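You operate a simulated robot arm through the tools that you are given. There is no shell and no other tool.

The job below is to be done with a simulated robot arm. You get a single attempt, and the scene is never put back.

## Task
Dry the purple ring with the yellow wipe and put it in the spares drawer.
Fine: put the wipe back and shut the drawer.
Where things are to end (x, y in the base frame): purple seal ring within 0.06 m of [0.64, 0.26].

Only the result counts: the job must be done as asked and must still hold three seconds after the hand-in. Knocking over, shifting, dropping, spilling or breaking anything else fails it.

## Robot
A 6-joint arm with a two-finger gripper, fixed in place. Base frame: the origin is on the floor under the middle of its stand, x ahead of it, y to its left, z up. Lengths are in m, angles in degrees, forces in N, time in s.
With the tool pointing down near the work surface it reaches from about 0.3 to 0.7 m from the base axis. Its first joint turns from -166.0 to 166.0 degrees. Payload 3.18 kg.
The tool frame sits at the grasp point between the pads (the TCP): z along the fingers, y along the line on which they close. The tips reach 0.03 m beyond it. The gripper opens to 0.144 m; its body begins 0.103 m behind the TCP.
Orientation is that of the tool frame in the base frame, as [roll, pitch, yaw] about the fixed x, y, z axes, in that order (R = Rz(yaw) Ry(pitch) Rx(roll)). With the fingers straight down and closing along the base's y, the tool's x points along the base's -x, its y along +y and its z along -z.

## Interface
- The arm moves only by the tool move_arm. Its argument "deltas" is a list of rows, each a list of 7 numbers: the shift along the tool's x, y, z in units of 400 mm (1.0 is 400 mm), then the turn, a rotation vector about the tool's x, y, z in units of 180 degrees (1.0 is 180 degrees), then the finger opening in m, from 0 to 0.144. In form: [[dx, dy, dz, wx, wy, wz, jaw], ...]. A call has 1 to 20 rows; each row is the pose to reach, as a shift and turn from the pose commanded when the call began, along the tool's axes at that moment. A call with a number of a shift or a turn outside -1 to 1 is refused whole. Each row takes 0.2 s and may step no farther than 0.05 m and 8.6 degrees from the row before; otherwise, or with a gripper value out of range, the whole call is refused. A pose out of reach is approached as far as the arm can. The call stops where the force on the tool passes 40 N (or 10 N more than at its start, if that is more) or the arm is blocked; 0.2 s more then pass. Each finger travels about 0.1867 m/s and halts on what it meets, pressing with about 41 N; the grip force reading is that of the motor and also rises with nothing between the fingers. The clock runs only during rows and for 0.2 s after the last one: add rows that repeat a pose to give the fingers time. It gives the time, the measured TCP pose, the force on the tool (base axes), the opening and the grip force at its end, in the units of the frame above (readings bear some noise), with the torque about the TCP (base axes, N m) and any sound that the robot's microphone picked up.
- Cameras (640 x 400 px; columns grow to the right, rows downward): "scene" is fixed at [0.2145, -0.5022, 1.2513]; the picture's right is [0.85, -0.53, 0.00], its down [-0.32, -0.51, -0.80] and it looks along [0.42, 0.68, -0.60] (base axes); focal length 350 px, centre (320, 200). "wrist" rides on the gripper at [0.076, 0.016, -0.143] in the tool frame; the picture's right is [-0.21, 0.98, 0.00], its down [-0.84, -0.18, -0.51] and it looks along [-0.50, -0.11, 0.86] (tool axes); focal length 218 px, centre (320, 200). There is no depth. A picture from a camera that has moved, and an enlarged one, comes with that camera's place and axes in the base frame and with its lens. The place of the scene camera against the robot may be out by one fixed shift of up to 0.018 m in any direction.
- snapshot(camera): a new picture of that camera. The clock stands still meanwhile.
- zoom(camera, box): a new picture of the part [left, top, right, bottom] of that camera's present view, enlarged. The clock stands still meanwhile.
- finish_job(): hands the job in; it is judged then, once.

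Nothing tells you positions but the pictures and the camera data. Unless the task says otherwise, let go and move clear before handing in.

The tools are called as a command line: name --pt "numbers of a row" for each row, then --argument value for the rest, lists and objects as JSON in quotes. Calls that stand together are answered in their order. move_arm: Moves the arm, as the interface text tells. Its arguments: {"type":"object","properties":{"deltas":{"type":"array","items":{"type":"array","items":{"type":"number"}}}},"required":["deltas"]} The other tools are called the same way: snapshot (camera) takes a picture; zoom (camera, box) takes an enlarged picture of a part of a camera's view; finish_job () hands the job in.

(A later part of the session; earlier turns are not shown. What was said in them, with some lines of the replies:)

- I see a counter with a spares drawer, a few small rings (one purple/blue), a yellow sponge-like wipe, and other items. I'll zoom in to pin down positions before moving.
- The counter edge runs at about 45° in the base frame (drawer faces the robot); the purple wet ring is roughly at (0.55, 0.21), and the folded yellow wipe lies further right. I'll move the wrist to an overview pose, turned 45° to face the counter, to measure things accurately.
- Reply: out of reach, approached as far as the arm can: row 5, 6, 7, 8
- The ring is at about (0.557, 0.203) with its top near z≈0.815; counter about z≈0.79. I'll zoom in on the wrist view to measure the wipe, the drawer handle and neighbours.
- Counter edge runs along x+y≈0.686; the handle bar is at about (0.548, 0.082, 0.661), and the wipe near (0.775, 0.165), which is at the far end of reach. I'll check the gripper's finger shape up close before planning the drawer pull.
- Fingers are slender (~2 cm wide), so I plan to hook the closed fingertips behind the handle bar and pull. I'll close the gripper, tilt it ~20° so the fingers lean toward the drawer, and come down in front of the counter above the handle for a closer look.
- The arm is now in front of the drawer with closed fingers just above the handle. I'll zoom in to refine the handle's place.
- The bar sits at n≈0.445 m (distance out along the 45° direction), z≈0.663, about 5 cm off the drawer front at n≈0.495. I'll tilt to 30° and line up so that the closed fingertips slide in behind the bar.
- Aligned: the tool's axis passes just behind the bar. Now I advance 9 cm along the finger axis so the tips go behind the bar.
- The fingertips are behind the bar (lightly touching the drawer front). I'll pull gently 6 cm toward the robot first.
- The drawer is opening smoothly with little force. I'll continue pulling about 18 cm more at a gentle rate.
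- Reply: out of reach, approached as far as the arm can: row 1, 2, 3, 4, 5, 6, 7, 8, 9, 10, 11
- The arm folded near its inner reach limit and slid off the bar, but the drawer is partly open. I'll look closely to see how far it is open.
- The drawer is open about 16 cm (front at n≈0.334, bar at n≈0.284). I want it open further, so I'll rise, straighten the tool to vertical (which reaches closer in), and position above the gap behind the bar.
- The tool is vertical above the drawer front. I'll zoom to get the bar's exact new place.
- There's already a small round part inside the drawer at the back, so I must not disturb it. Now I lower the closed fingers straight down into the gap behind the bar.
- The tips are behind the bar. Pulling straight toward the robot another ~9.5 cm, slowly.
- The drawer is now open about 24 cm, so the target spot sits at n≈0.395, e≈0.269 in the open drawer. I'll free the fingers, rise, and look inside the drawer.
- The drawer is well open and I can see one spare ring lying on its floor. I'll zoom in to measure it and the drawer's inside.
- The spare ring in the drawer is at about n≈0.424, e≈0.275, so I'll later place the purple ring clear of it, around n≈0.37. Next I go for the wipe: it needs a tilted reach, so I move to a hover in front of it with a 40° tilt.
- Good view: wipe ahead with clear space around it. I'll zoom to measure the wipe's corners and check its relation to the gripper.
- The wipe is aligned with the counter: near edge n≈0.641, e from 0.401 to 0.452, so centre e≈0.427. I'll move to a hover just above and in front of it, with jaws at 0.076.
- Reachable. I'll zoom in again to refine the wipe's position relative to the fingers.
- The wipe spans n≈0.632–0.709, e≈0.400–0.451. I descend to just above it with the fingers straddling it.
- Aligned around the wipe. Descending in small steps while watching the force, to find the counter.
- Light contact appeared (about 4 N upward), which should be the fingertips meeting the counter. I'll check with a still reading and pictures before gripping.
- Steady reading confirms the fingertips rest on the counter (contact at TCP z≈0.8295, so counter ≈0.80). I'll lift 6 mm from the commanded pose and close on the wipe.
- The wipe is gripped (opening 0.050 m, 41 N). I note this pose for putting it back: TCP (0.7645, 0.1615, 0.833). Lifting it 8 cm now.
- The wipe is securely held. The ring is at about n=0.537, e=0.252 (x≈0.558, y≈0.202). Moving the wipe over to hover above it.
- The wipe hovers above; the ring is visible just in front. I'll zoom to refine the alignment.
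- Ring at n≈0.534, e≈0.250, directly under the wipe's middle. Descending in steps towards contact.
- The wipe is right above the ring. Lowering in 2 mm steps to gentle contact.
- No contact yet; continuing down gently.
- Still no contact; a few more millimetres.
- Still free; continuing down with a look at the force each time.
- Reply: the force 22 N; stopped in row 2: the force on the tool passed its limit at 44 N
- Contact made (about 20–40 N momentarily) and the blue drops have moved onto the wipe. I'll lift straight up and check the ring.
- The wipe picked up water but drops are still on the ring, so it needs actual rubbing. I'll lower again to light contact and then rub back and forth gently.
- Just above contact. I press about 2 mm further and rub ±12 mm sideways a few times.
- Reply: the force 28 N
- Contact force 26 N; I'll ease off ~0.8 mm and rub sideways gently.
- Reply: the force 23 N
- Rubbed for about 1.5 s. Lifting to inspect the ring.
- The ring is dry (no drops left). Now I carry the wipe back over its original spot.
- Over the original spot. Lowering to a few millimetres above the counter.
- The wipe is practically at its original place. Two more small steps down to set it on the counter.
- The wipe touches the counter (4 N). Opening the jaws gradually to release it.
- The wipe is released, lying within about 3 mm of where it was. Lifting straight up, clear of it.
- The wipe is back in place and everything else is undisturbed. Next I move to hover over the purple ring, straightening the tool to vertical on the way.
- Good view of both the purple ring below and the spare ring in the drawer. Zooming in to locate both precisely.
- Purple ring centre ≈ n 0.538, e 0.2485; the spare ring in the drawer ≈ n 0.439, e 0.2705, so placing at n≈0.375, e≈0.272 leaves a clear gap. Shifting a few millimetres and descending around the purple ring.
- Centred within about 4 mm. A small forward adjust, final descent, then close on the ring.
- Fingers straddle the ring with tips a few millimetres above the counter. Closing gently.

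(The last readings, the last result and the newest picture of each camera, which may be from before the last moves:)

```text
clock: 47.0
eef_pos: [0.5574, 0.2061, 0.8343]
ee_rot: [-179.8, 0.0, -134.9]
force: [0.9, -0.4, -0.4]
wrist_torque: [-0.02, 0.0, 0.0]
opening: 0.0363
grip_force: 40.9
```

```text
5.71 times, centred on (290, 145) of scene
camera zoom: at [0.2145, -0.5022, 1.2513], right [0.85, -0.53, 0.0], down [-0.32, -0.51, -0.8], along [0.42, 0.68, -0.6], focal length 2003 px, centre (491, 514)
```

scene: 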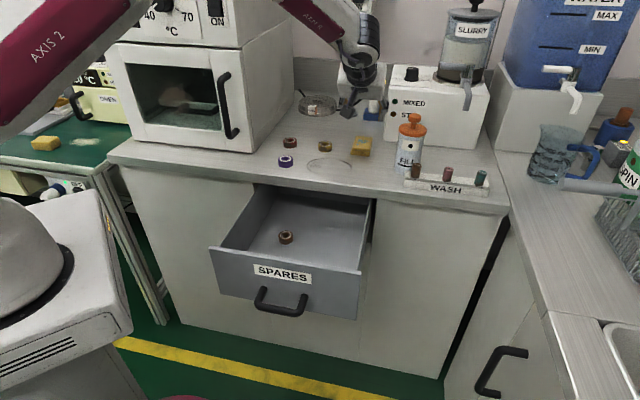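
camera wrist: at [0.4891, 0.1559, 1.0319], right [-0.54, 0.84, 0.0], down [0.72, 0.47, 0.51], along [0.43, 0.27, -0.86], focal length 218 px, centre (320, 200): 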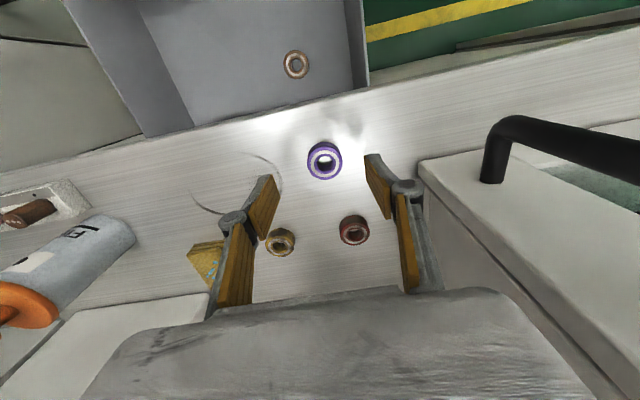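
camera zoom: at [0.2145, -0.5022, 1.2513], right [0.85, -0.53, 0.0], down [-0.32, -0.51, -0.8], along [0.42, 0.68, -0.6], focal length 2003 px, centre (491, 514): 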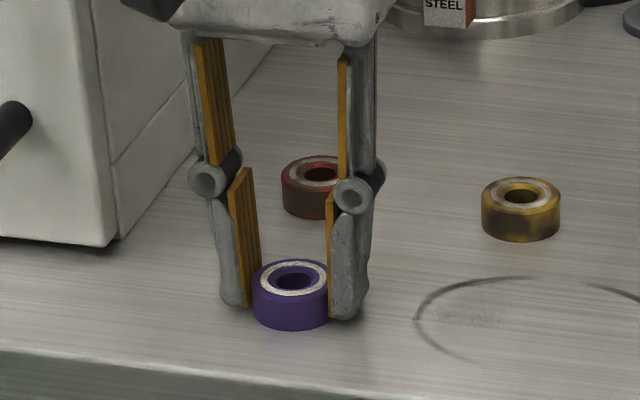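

The ring is gripped (opening 0.0363 m, 41 N). Lifting it straight up.

move_arm --pt "0 0 -0.03 0 0 0 0.033" --pt "0 0 -0.09 0 0 0 0.033" --pt "0 0 -0.15 0 0 0 0.033"

snapshot --camera "wrist"

snapshot --camera "scene"

```text
clock: 47.8
eef_pos: [0.5566, 0.2058, 0.8959]
ee_rot: [-179.9, 0.1, -135.0]
force: [0.2, 0.5, 0.3]
wrist_torque: [0.02, -0.01, 0.04]
opening: 0.0364
grip_force: 40.5
```

```text
taken
camera wrist: at [0.4912, 0.1631, 1.0377], right [-0.54, 0.84, 0.0], down [0.72, 0.47, 0.51], along [0.43, 0.28, -0.86], focal length 218 px, centre (320, 200)
```

wrist: 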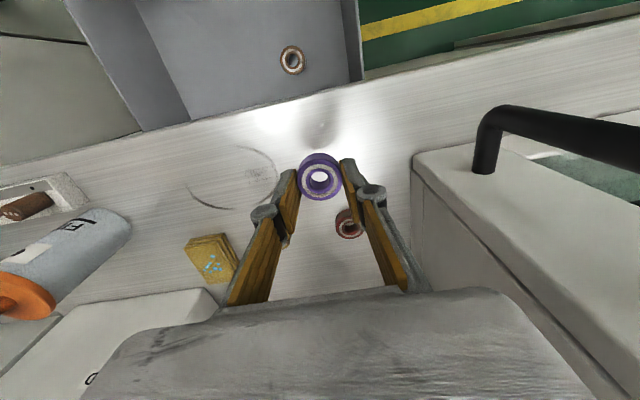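

```text
taken
```

scene: 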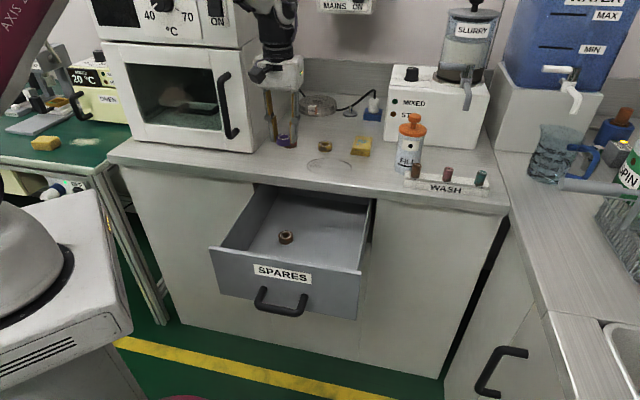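

Ring held level. Moving over the open drawer, above the empty spot in front of the spare ring.

move_arm --pt "0.08 -0.01 0.0 0 0 0 0.033" --pt "0.16 -0.02 0.0 0 0 0 0.033" --pt "0.24 -0.035 0.01 0 0 0 0.033" --pt "0.32 -0.05 0.02 0 0 0 0.033" --pt "0.41 -0.06 0.04 0 0 0 0.033" --pt "0.41 -0.06 0.04 0 0 0 0.033"

snapshot --camera "wrist"

zoom --camera "scene" --box '[200, 120, 400, 330]'

```text
clock: 49.2
eef_pos: [0.4579, 0.0759, 0.8758]
ee_rot: [-179.8, -0.1, -135.0]
force: [0.5, 0.3, -0.4]
wrist_torque: [0.01, 0.01, -0.02]
opening: 0.0361
grip_force: 41.3
```

```text
taken
camera wrist: at [0.392, 0.0331, 1.0181], right [-0.54, 0.84, 0.0], down [0.72, 0.47, 0.51], along [0.43, 0.28, -0.86], focal length 218 px, centre (320, 200)
```

wrist: 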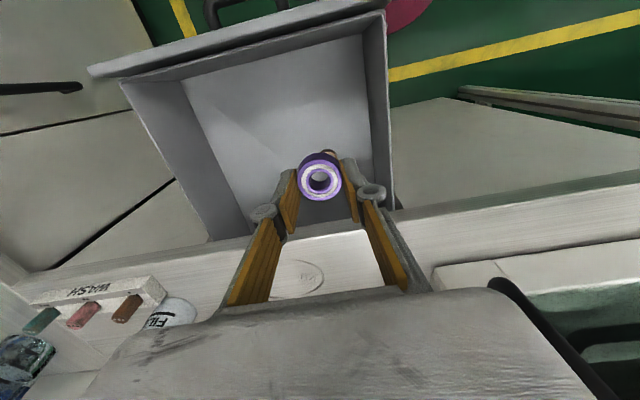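

```text
1.90 times, centred on (300, 225) of scene
camera zoom: at [0.2145, -0.5022, 1.2513], right [0.85, -0.53, 0.0], down [-0.32, -0.51, -0.8], along [0.42, 0.68, -0.6], focal length 668 px, centre (358, 152)
```

zoom: 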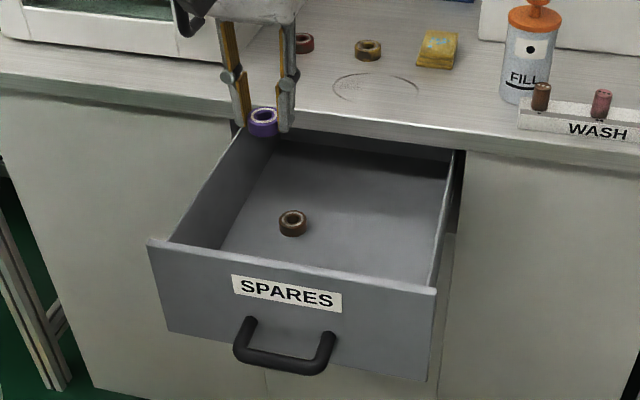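

Position is n≈0.3775, e≈0.270; the spare ring is about 6 cm further back. I lower into the drawer, stopping ~2 cm above the floor.

move_arm --pt "0.011 0 0.05 0 0 0 0.033" --pt "0.011 0 0.15 0 0 0 0.033" --pt "0.011 0 0.25 0 0 0 0.033" --pt "0.011 0 0.35 0 0 0 0.033" --pt "0.011 0 0.43 0 0 0 0.033" --pt "0.011 0 0.48 0 0 0 0.033"

snapshot --camera "wrist"

zoom --camera "scene" --box '[200, 160, 400, 320]'

```text
clock: 50.6
eef_pos: [0.457, 0.0723, 0.6847]
ee_rot: [-180.0, 0.0, -135.1]
force: [-0.9, 0.3, -0.5]
wrist_torque: [0.01, 0.01, -0.01]
opening: 0.0364
grip_force: 41.3
```

```text
taken
camera wrist: at [0.3898, 0.0297, 0.8266], right [-0.54, 0.84, 0.0], down [0.72, 0.47, 0.51], along [0.43, 0.28, -0.86], focal length 218 px, centre (320, 200)
```

wrist: 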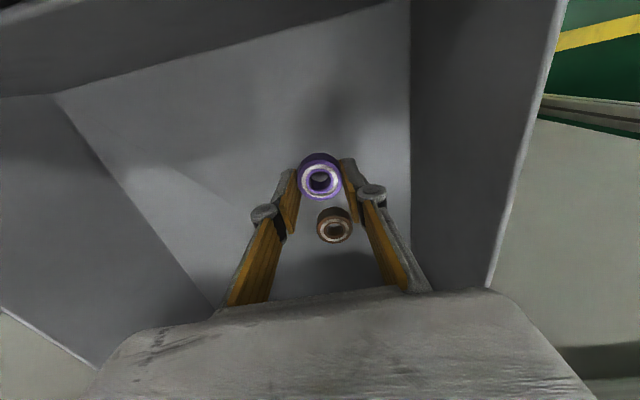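

```text
2.50 times, centred on (300, 240) of scene
camera zoom: at [0.2145, -0.5022, 1.2513], right [0.85, -0.53, 0.0], down [-0.32, -0.51, -0.8], along [0.42, 0.68, -0.6], focal length 876 px, centre (370, 100)
```

zoom: 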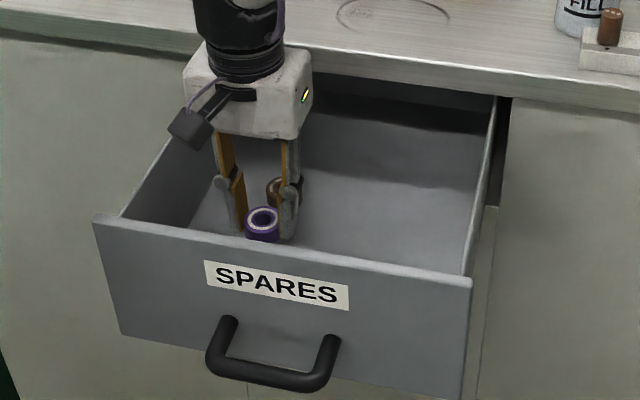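

Both rings are clear of each other inside the drawer. Lowering the remaining distance in small steps until contact.

move_arm --pt "0 0 0.025 0 0 0 0.033" --pt "0 0 0.04 0 0 0 0.033" --pt "0 0 0.05 0 0 0 0.033"

move_arm --pt "0 0 0.005 0 0 0 0.033" --pt "0 0 0.0075 0 0 0 0.033"

zoom --camera "scene" --box '[230, 180, 350, 270]'

```text
clock: 51.4
eef_pos: [0.4556, 0.0719, 0.6663]
ee_rot: [-179.9, 0.0, -135.0]
force: [0.1, 0.0, 0.1]
wrist_torque: [0.0, 0.01, -0.01]
opening: 0.0364
grip_force: 40.9
```

```text
clock: 52.0
eef_pos: [0.4565, 0.0726, 0.665]
ee_rot: [-180.0, 0.1, -134.9]
force: [-5.6, 4.9, 29.9]
wrist_torque: [0.11, 0.26, -0.03]
opening: 0.0365
grip_force: 40.6
```

```text
4.44 times, centred on (290, 225) of scene
camera zoom: at [0.2145, -0.5022, 1.2513], right [0.85, -0.53, 0.0], down [-0.32, -0.51, -0.8], along [0.42, 0.68, -0.6], focal length 1558 px, centre (453, 89)
```

zoom: 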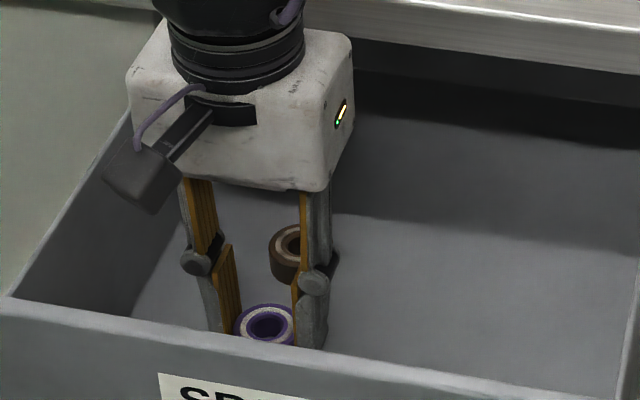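

The ring rests on the drawer floor (contact 30 N). I ease off 1.5 mm and open the jaws gradually.

move_arm --pt "0 0 -0.0038 0 0 0 0.033" --pt "0 0 -0.0038 0 0 0 0.036" --pt "0 0 -0.0038 0 0 0 0.038" --pt "0 0 -0.0038 0 0 0 0.041" --pt "0 0 -0.0038 0 0 0 0.046" --pt "0 0 -0.0038 0 0 0 0.052" --pt "0 0 -0.0038 0 0 0 0.056" --pt "0 0 -0.0038 0 0 0 0.056"

snapshot --camera "wrist"

zoom --camera "scene" --box '[230, 180, 350, 270]'

```text
clock: 53.8
eef_pos: [0.4564, 0.0714, 0.6661]
ee_rot: [180.0, 0.0, -135.0]
force: [-1.2, -0.7, 0.6]
wrist_torque: [-0.02, 0.0, -0.01]
opening: 0.0563
grip_force: 0.1
```

```text
taken
camera wrist: at [0.3901, 0.0286, 0.8076], right [-0.54, 0.84, 0.0], down [0.72, 0.47, 0.51], along [0.43, 0.28, -0.86], focal length 218 px, centre (320, 200)
```

wrist: 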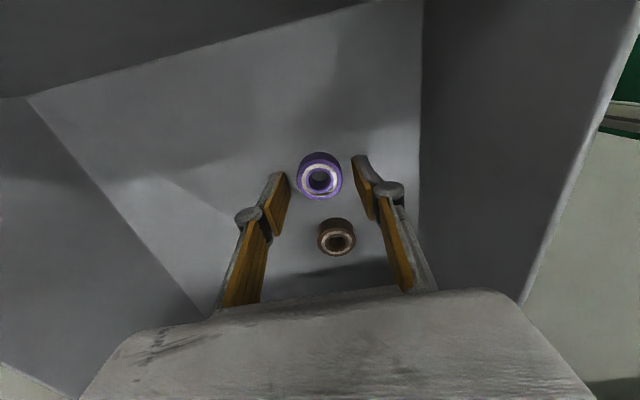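

```text
4.44 times, centred on (290, 225) of scene
camera zoom: at [0.2145, -0.5022, 1.2513], right [0.85, -0.53, 0.0], down [-0.32, -0.51, -0.8], along [0.42, 0.68, -0.6], focal length 1558 px, centre (453, 89)
```

zoom: 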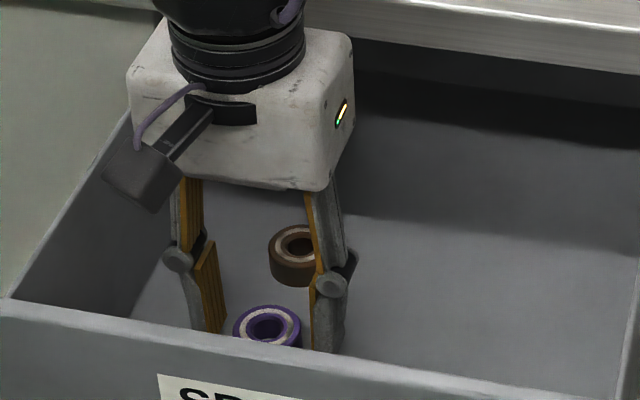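

The ring is released and sits flat in the drawer. Rising straight up out of the drawer.

move_arm --pt "0 0 -0.02 0 0 0 0.056" --pt "0 0 -0.07 0 0 0 0.056" --pt "0 0 -0.15 0 0 0 0.056" --pt "0 0 -0.25 0 0 0 0.056" --pt "0 0 -0.35 0 0 0 0.056" --pt "0 0 -0.45 0 0 0 0.056" --pt "0 0 -0.52 0 0 0 0.056"

snapshot --camera "wrist"

zoom --camera "scene" --box '[200, 120, 400, 330]'

```text
clock: 55.4
eef_pos: [0.4564, 0.0687, 0.8741]
ee_rot: [-180.0, 0.0, -135.0]
force: [0.1, 0.5, -0.8]
wrist_torque: [0.01, 0.0, -0.01]
opening: 0.0562
grip_force: 0.0
```

```text
taken
camera wrist: at [0.3905, 0.0264, 1.0158], right [-0.54, 0.84, 0.0], down [0.72, 0.47, 0.51], along [0.43, 0.28, -0.86], focal length 218 px, centre (320, 200)
```

wrist: 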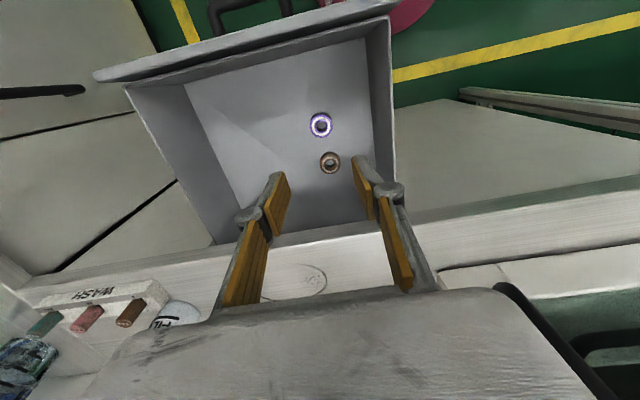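

```text
1.90 times, centred on (300, 225) of scene
camera zoom: at [0.2145, -0.5022, 1.2513], right [0.85, -0.53, 0.0], down [-0.32, -0.51, -0.8], along [0.42, 0.68, -0.6], focal length 668 px, centre (358, 152)
```

zoom: 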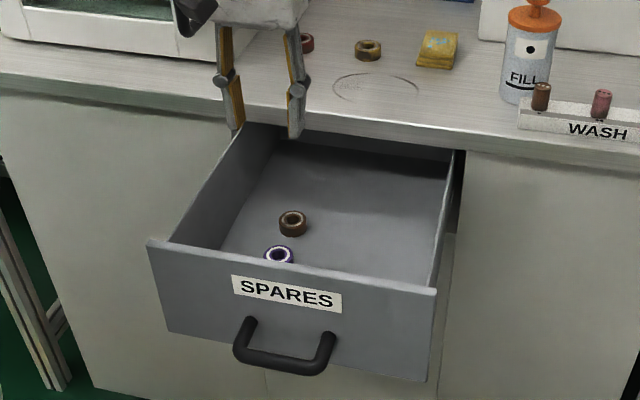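

Both rings lie flat and apart in the drawer; the purple one will end near n≈0.612 when shut, about 2.5 cm from the target. Now I close the gripper, move in front of the drawer face and get ready to push it shut.

move_arm --pt "0.076 -0.0265 0 0 0 0 0.04" --pt "0.152 -0.053 0 0 0 0 0.02" --pt "0.228 -0.0795 0 0 0 0 0.0" --pt "0.304 -0.106 0 0 0 0 0.0" --pt "0.378 -0.1325 0 0 0 0 0.0" --pt "0.378 -0.1325 0 0 0 0 0.0"

snapshot --camera "wrist"

snapshot --camera "scene"

```text
clock: 56.8
eef_pos: [0.3858, -0.0756, 0.8732]
ee_rot: [-179.8, 0.0, -135.1]
force: [-0.7, 0.8, 0.1]
wrist_torque: [0.03, -0.01, 0.01]
opening: 0.0002
grip_force: 30.8
```

```text
taken
camera wrist: at [0.3206, -0.1168, 1.0147], right [-0.54, 0.84, 0.0], down [0.72, 0.47, 0.51], along [0.43, 0.28, -0.86], focal length 218 px, centre (320, 200)
```

wrist: 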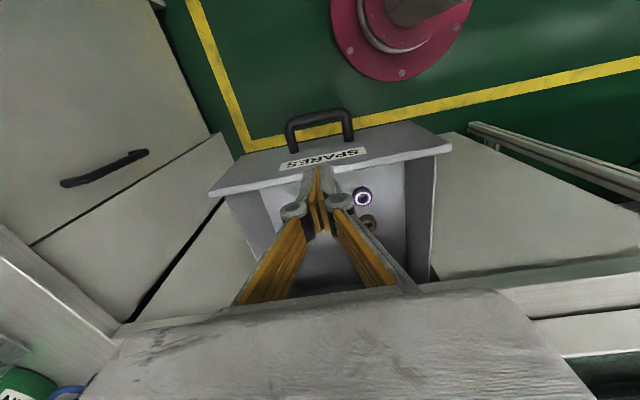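

```text
taken
```

scene: 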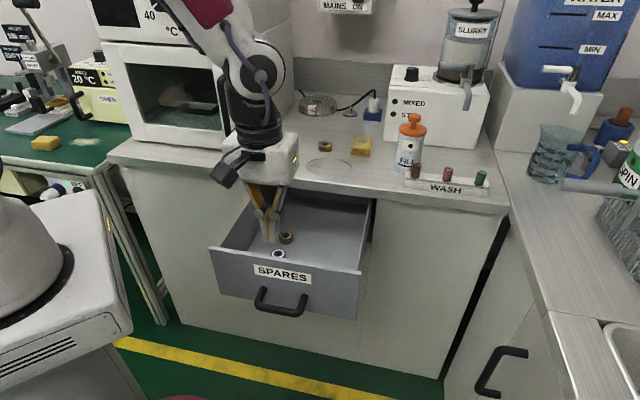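

Checking the drawer face's location before coming down in front of it.

zoom --camera "wrist" --box '[240, 90, 400, 210]'

```text
3.33 times, centred on (320, 150) of wrist
camera zoom: at [0.3206, -0.1168, 1.0147], right [-0.54, 0.84, 0.0], down [0.72, 0.47, 0.51], along [0.43, 0.28, -0.86], focal length 728 px, centre (320, 367)
```

zoom: 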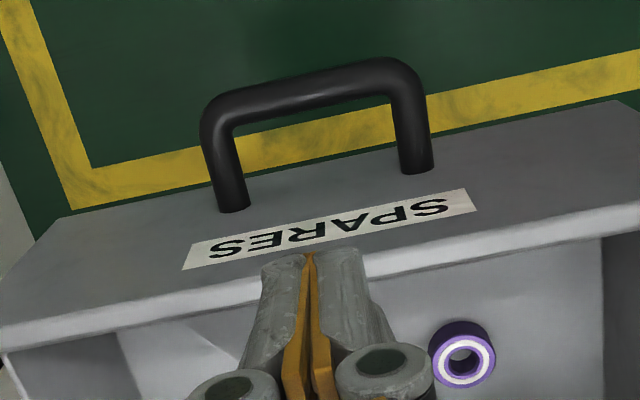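

The face is at n≈0.250, 2 cm in front of the fingers. Lowering straight down to put the tips at z≈0.705, above the handle.

move_arm --pt "0 0 0.08 0 0 0 0.0" --pt "0 0 0.18 0 0 0 0.0" --pt "0 0 0.27 0 0 0 0.0" --pt "0 0 0.345 0 0 0 0.0" --pt "0 0 0.345 0 0 0 0.0"

zoom --camera "scene" --box '[180, 160, 380, 320]'

snapshot --camera "wrist"

```text
clock: 58.0
eef_pos: [0.387, -0.0709, 0.7348]
ee_rot: [-180.0, -0.1, -135.1]
force: [0.5, -0.8, 0.6]
wrist_torque: [-0.03, 0.0, 0.01]
opening: 0.0002
grip_force: 30.6
```

```text
2.50 times, centred on (280, 240) of scene
camera zoom: at [0.2145, -0.5022, 1.2513], right [0.85, -0.53, 0.0], down [-0.32, -0.51, -0.8], along [0.42, 0.68, -0.6], focal length 876 px, centre (420, 100)
```

zoom: 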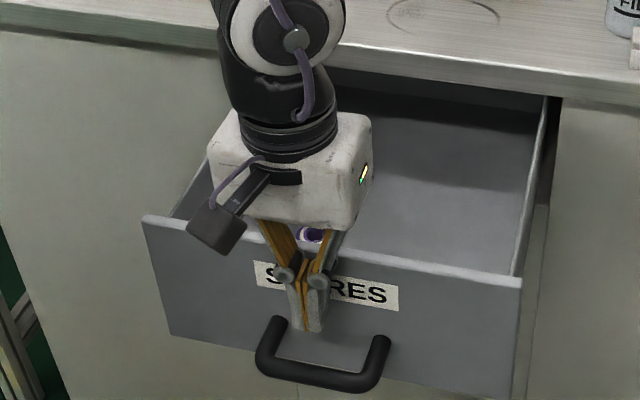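

```text
taken
camera wrist: at [0.3209, -0.1134, 0.878], right [-0.54, 0.84, 0.0], down [0.72, 0.47, 0.51], along [0.43, 0.28, -0.86], focal length 218 px, centre (320, 200)
```

wrist: 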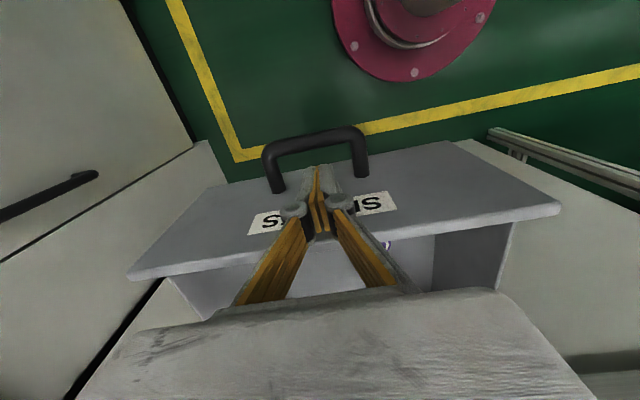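

Ready. Pushing the drawer in slowly (about 6 cm/s) along n, most of the way.

move_arm --pt "-0.02 0 0 0 0 0 0.0" --pt "-0.04 0 0 0 0 0 0.0" --pt "-0.055 0 0 0 0 0 0.0" --pt "-0.075 0 0 0 0 0 0.0" --pt "-0.1 0 0 0 0 0 0.0" --pt "-0.13 0 0 0 0 0 0.0" --pt "-0.16 0 0 0 0 0 0.0" --pt "-0.19 0 0 0 0 0 0.0" --pt "-0.22 0 0 0 0 0 0.0" --pt "-0.25 0 0 0 0 0 0.0" --pt "-0.28 0 0 0 0 0 0.0" --pt "-0.31 0 0 0 0 0 0.0" --pt "-0.34 0 0 0 0 0 0.0" --pt "-0.37 0 0 0 0 0 0.0" --pt "-0.4 0 0 0 0 0 0.0" --pt "-0.43 0 0 0 0 0 0.0" --pt "-0.46 0 0 0 0 0 0.0" --pt "-0.485 0 0 0 0 0 0.0" --pt "-0.505 0 0 0 0 0 0.0" --pt "-0.515 0 0 0 0 0 0.0"

snapshot --camera "scene"

snapshot --camera "wrist"

```text
clock: 62.2
eef_pos: [0.5326, 0.0712, 0.7332]
ee_rot: [-180.0, 0.0, -135.0]
force: [-0.8, -0.3, 0.6]
wrist_torque: [-0.02, -0.01, 0.0]
opening: 0.0059
grip_force: 30.6
```

```text
taken
```

scene: 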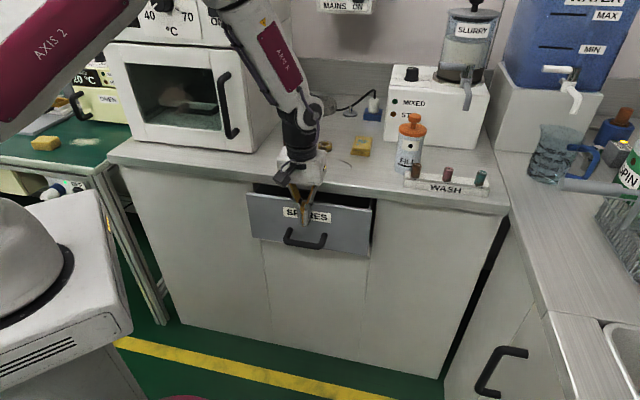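

```text
taken
camera wrist: at [0.4665, 0.03, 0.8763], right [-0.54, 0.84, 0.0], down [0.72, 0.47, 0.51], along [0.43, 0.28, -0.86], focal length 218 px, centre (320, 200)
```

wrist: 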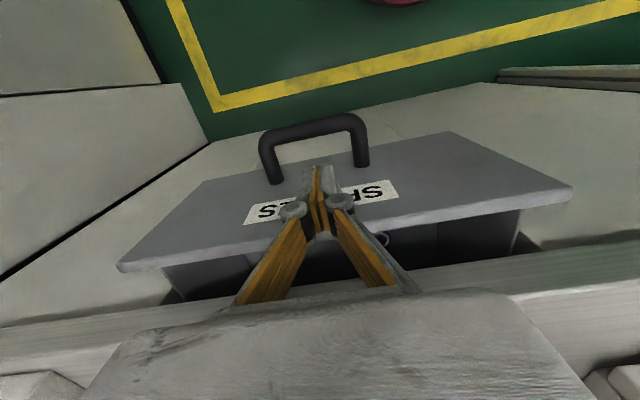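

The drawer is nearly shut (face at n≈0.438, ~6 cm to go). To clear the counter overhang, I back off 2 cm, tilt the fingers 20° forward, and will push with the tips.

move_arm --pt "0.03 0 0 0 0 0 0.0" --pt "0.055 0 0.005 0 -0.02 0 0.0" --pt "0.055 0 0.01 0 -0.05 0 0.0" --pt "0.055 0 0.015 0 -0.08 0 0.0" --pt "0.055 0 0.02 0 -0.111 0 0.0" --pt "0.055 0 0.02 0 -0.111 0 0.0"

zoom --camera "scene" --box '[220, 130, 400, 270]'

snapshot --camera "wrist"

```text
clock: 63.6
eef_pos: [0.5173, 0.0563, 0.7267]
ee_rot: [-180.0, 19.9, -134.8]
force: [0.6, 0.3, 0.7]
wrist_torque: [0.02, 0.02, 0.02]
opening: 0.0
grip_force: 30.9
```

```text
2.86 times, centred on (310, 200) of scene
camera zoom: at [0.2145, -0.5022, 1.2513], right [0.85, -0.53, 0.0], down [-0.32, -0.51, -0.8], along [0.42, 0.68, -0.6], focal length 1001 px, centre (349, 200)
```

zoom: 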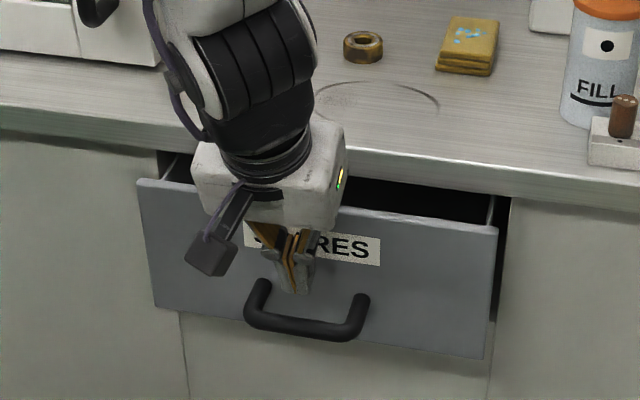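

```text
taken
camera wrist: at [0.4196, -0.0171, 0.8344], right [-0.56, 0.83, 0.07], down [0.56, 0.31, 0.76], along [0.61, 0.46, -0.64], focal length 218 px, centre (320, 200)
```

wrist: 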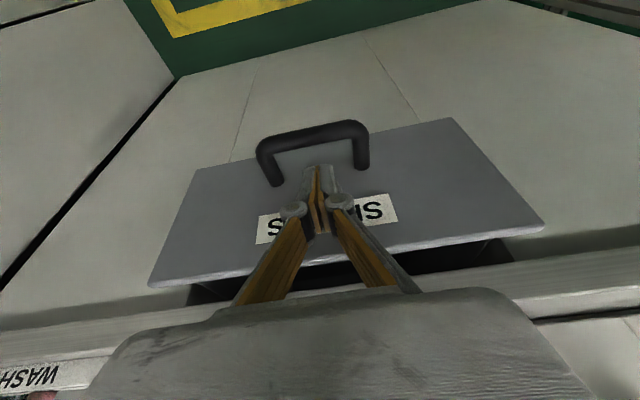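

Tilted and clear of the counter. Pushing the drawer the remaining ~6 cm slowly.

move_arm --pt "-0.0188 0 0.0068 0 0 0 0.0" --pt "-0.0376 0 0.0137 0 0 0 0.0" --pt "-0.0611 0 0.0222 0 0 0 0.0" --pt "-0.0846 0 0.0308 0 0 0 0.0" --pt "-0.1081 0 0.0393 0 0 0 0.0" --pt "-0.1269 0 0.0462 0 0 0 0.0" --pt "-0.141 0 0.0513 0 0 0 0.0" --pt "-0.1528 0 0.0556 0 0 0 0.0" --pt "-0.1598 0 0.0581 0 0 0 0.0"

zoom --camera "scene" --box '[220, 130, 400, 270]'

snapshot --camera "wrist"

```text
clock: 65.6
eef_pos: [0.5603, 0.102, 0.7244]
ee_rot: [180.0, 19.5, -135.1]
force: [-3.8, -5.4, 0.8]
wrist_torque: [-0.1, 0.04, -0.01]
opening: 0.0061
grip_force: 30.9
stopped in row 9: the force on the tool passed its limit at 44 N (the readings are from after the stop); the commanded pose is now the measured one
```

```text
2.86 times, centred on (310, 200) of scene
camera zoom: at [0.2145, -0.5022, 1.2513], right [0.85, -0.53, 0.0], down [-0.32, -0.51, -0.8], along [0.42, 0.68, -0.6], focal length 1001 px, centre (349, 200)
```

zoom: 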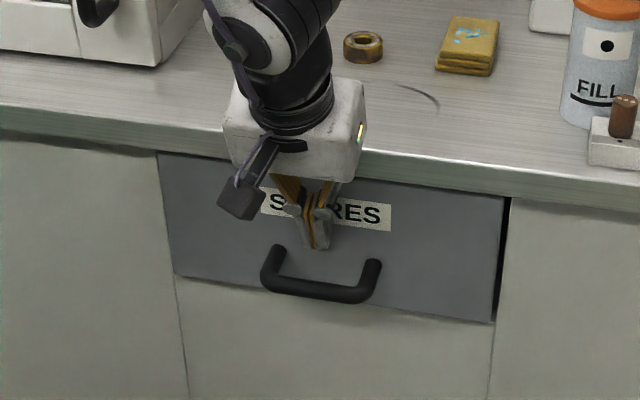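

```text
taken
camera wrist: at [0.4643, 0.0279, 0.833], right [-0.55, 0.83, 0.07], down [0.57, 0.31, 0.76], along [0.61, 0.46, -0.65], focal length 218 px, centre (320, 200)
```

wrist: 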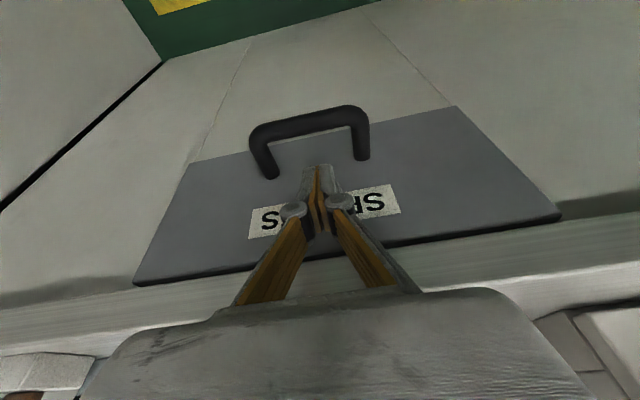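

The push stopped against the end stop (44 N) and the drawer face is flush, exactly matching the original closed picture. Backing away along −n, then up.

move_arm --pt "0.03 0 -0.011 0 0 0 0.0" --pt "0.0705 0 -0.0257 0 0 0 0.0" --pt "0.1175 0 -0.0428 0 0 0 0.0" --pt "0.0833 0 -0.1368 0 0 0 0.0" --pt "0.0491 0 -0.2308 0 0 0 0.0" --pt "0.015 0 -0.3248 0 0 0 0.0" --pt "-0.02 0 -0.4188 0 0 0 0.0"

snapshot --camera "scene"

snapshot --camera "wrist"

```text
clock: 67.2
eef_pos: [0.5294, 0.068, 0.8851]
ee_rot: [-179.9, 19.6, -135.1]
force: [-0.3, 0.2, 0.5]
wrist_torque: [-0.02, 0.02, 0.0]
opening: 0.0
grip_force: 30.9
```

```text
taken
```

scene: 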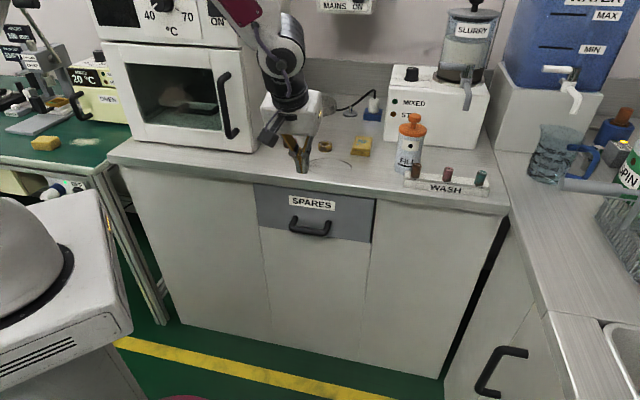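

```text
taken
camera wrist: at [0.433, -0.0052, 0.993], right [-0.55, 0.83, 0.07], down [0.57, 0.31, 0.76], along [0.61, 0.46, -0.65], focal length 218 px, centre (320, 200)
```

wrist: 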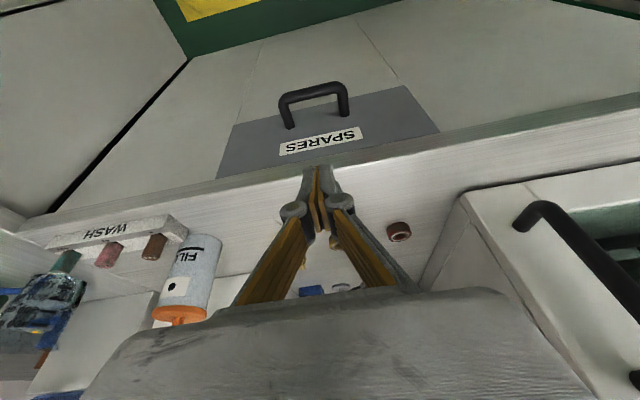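

The drawer is shut and the hand is away from it. I'll move a bit further clear and take a final look at the drawer, wipe and neighbours.

move_arm --pt "0.06 0 -0.08 0 0.02 0 0.0" --pt "0.12 0 -0.14 0 0.05 0 0.04" --pt "0.16 0 -0.18 0 0.08 0 0.06" --pt "0.18 0 -0.2 0 0.1 0 0.06"

zoom --camera "scene" --box '[240, 160, 400, 260]'

zoom --camera "scene" --box '[240, 80, 400, 180]'

snapshot --camera "scene"

```text
clock: 68.2
eef_pos: [0.4605, -0.0011, 0.9359]
ee_rot: [179.9, 1.5, -135.1]
force: [1.1, 0.9, 0.1]
wrist_torque: [-0.01, -0.01, 0.02]
opening: 0.0601
grip_force: 0.0
```

```text
4.00 times, centred on (320, 210) of scene
camera zoom: at [0.2145, -0.5022, 1.2513], right [0.85, -0.53, 0.0], down [-0.32, -0.51, -0.8], along [0.42, 0.68, -0.6], focal length 1402 px, centre (320, 160)
```

zoom: 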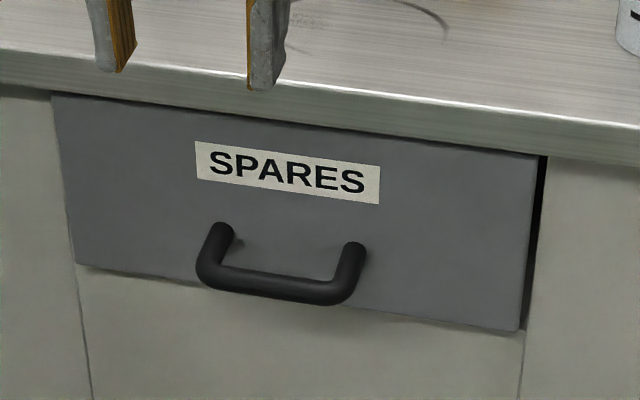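

```text
4.00 times, centred on (320, 130) of scene
camera zoom: at [0.2145, -0.5022, 1.2513], right [0.85, -0.53, 0.0], down [-0.32, -0.51, -0.8], along [0.42, 0.68, -0.6], focal length 1402 px, centre (320, 480)
```

zoom: 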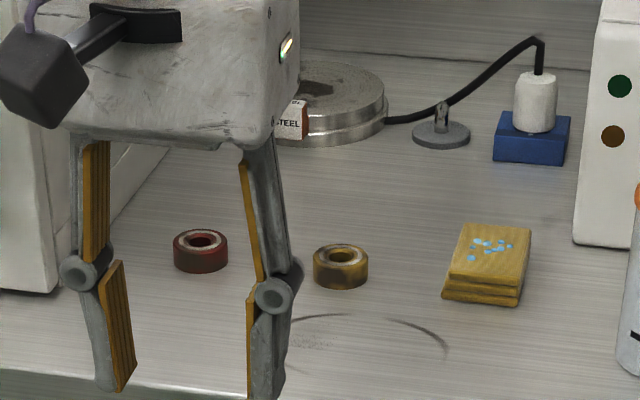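

```text
taken
```

scene: 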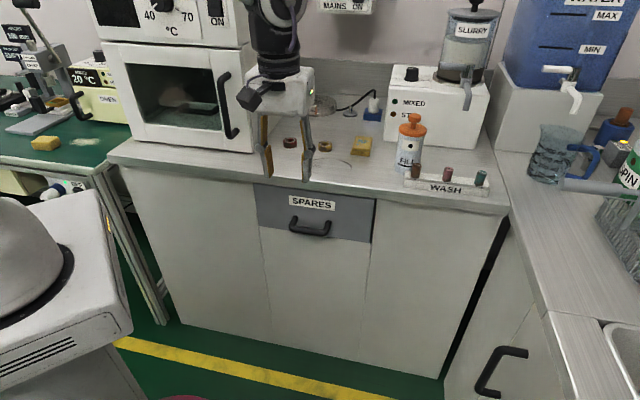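

The drawer is flush shut just as at the start. The wipe is back within about 3 mm of its place, the other rings haven't moved, and the hand is clear. The dried purple ring is inside at about (0.625, 0.24), so I'm handing in.

finish_job

```text
The job is handed in.
```

The job is handed in: I dried the purple ring with the yellow wipe, put it in the spares drawer and shut the drawer.

- **Ring:** the first press only wet the wipe. After rubbing, the pictures showed no drops left on the ring. It lies flat in the drawer at about (0.625, 0.24) by my estimate, roughly 2.5 cm from the target and so inside the 6 cm limit. I could not see it once the drawer was closed.
- **Wipe:** it is back within about 3 mm of where it was. It still shows the water it picked up.
- **Drawer:** it closed against its end stop, and the face matches the first picture. The drawer already held another ring. I placed the purple one about 6 cm in front of it and did not touch it.
- **Surroundings:** the red and brown rings and everything else on the counter look unmoved. The gripper is empty and clear.
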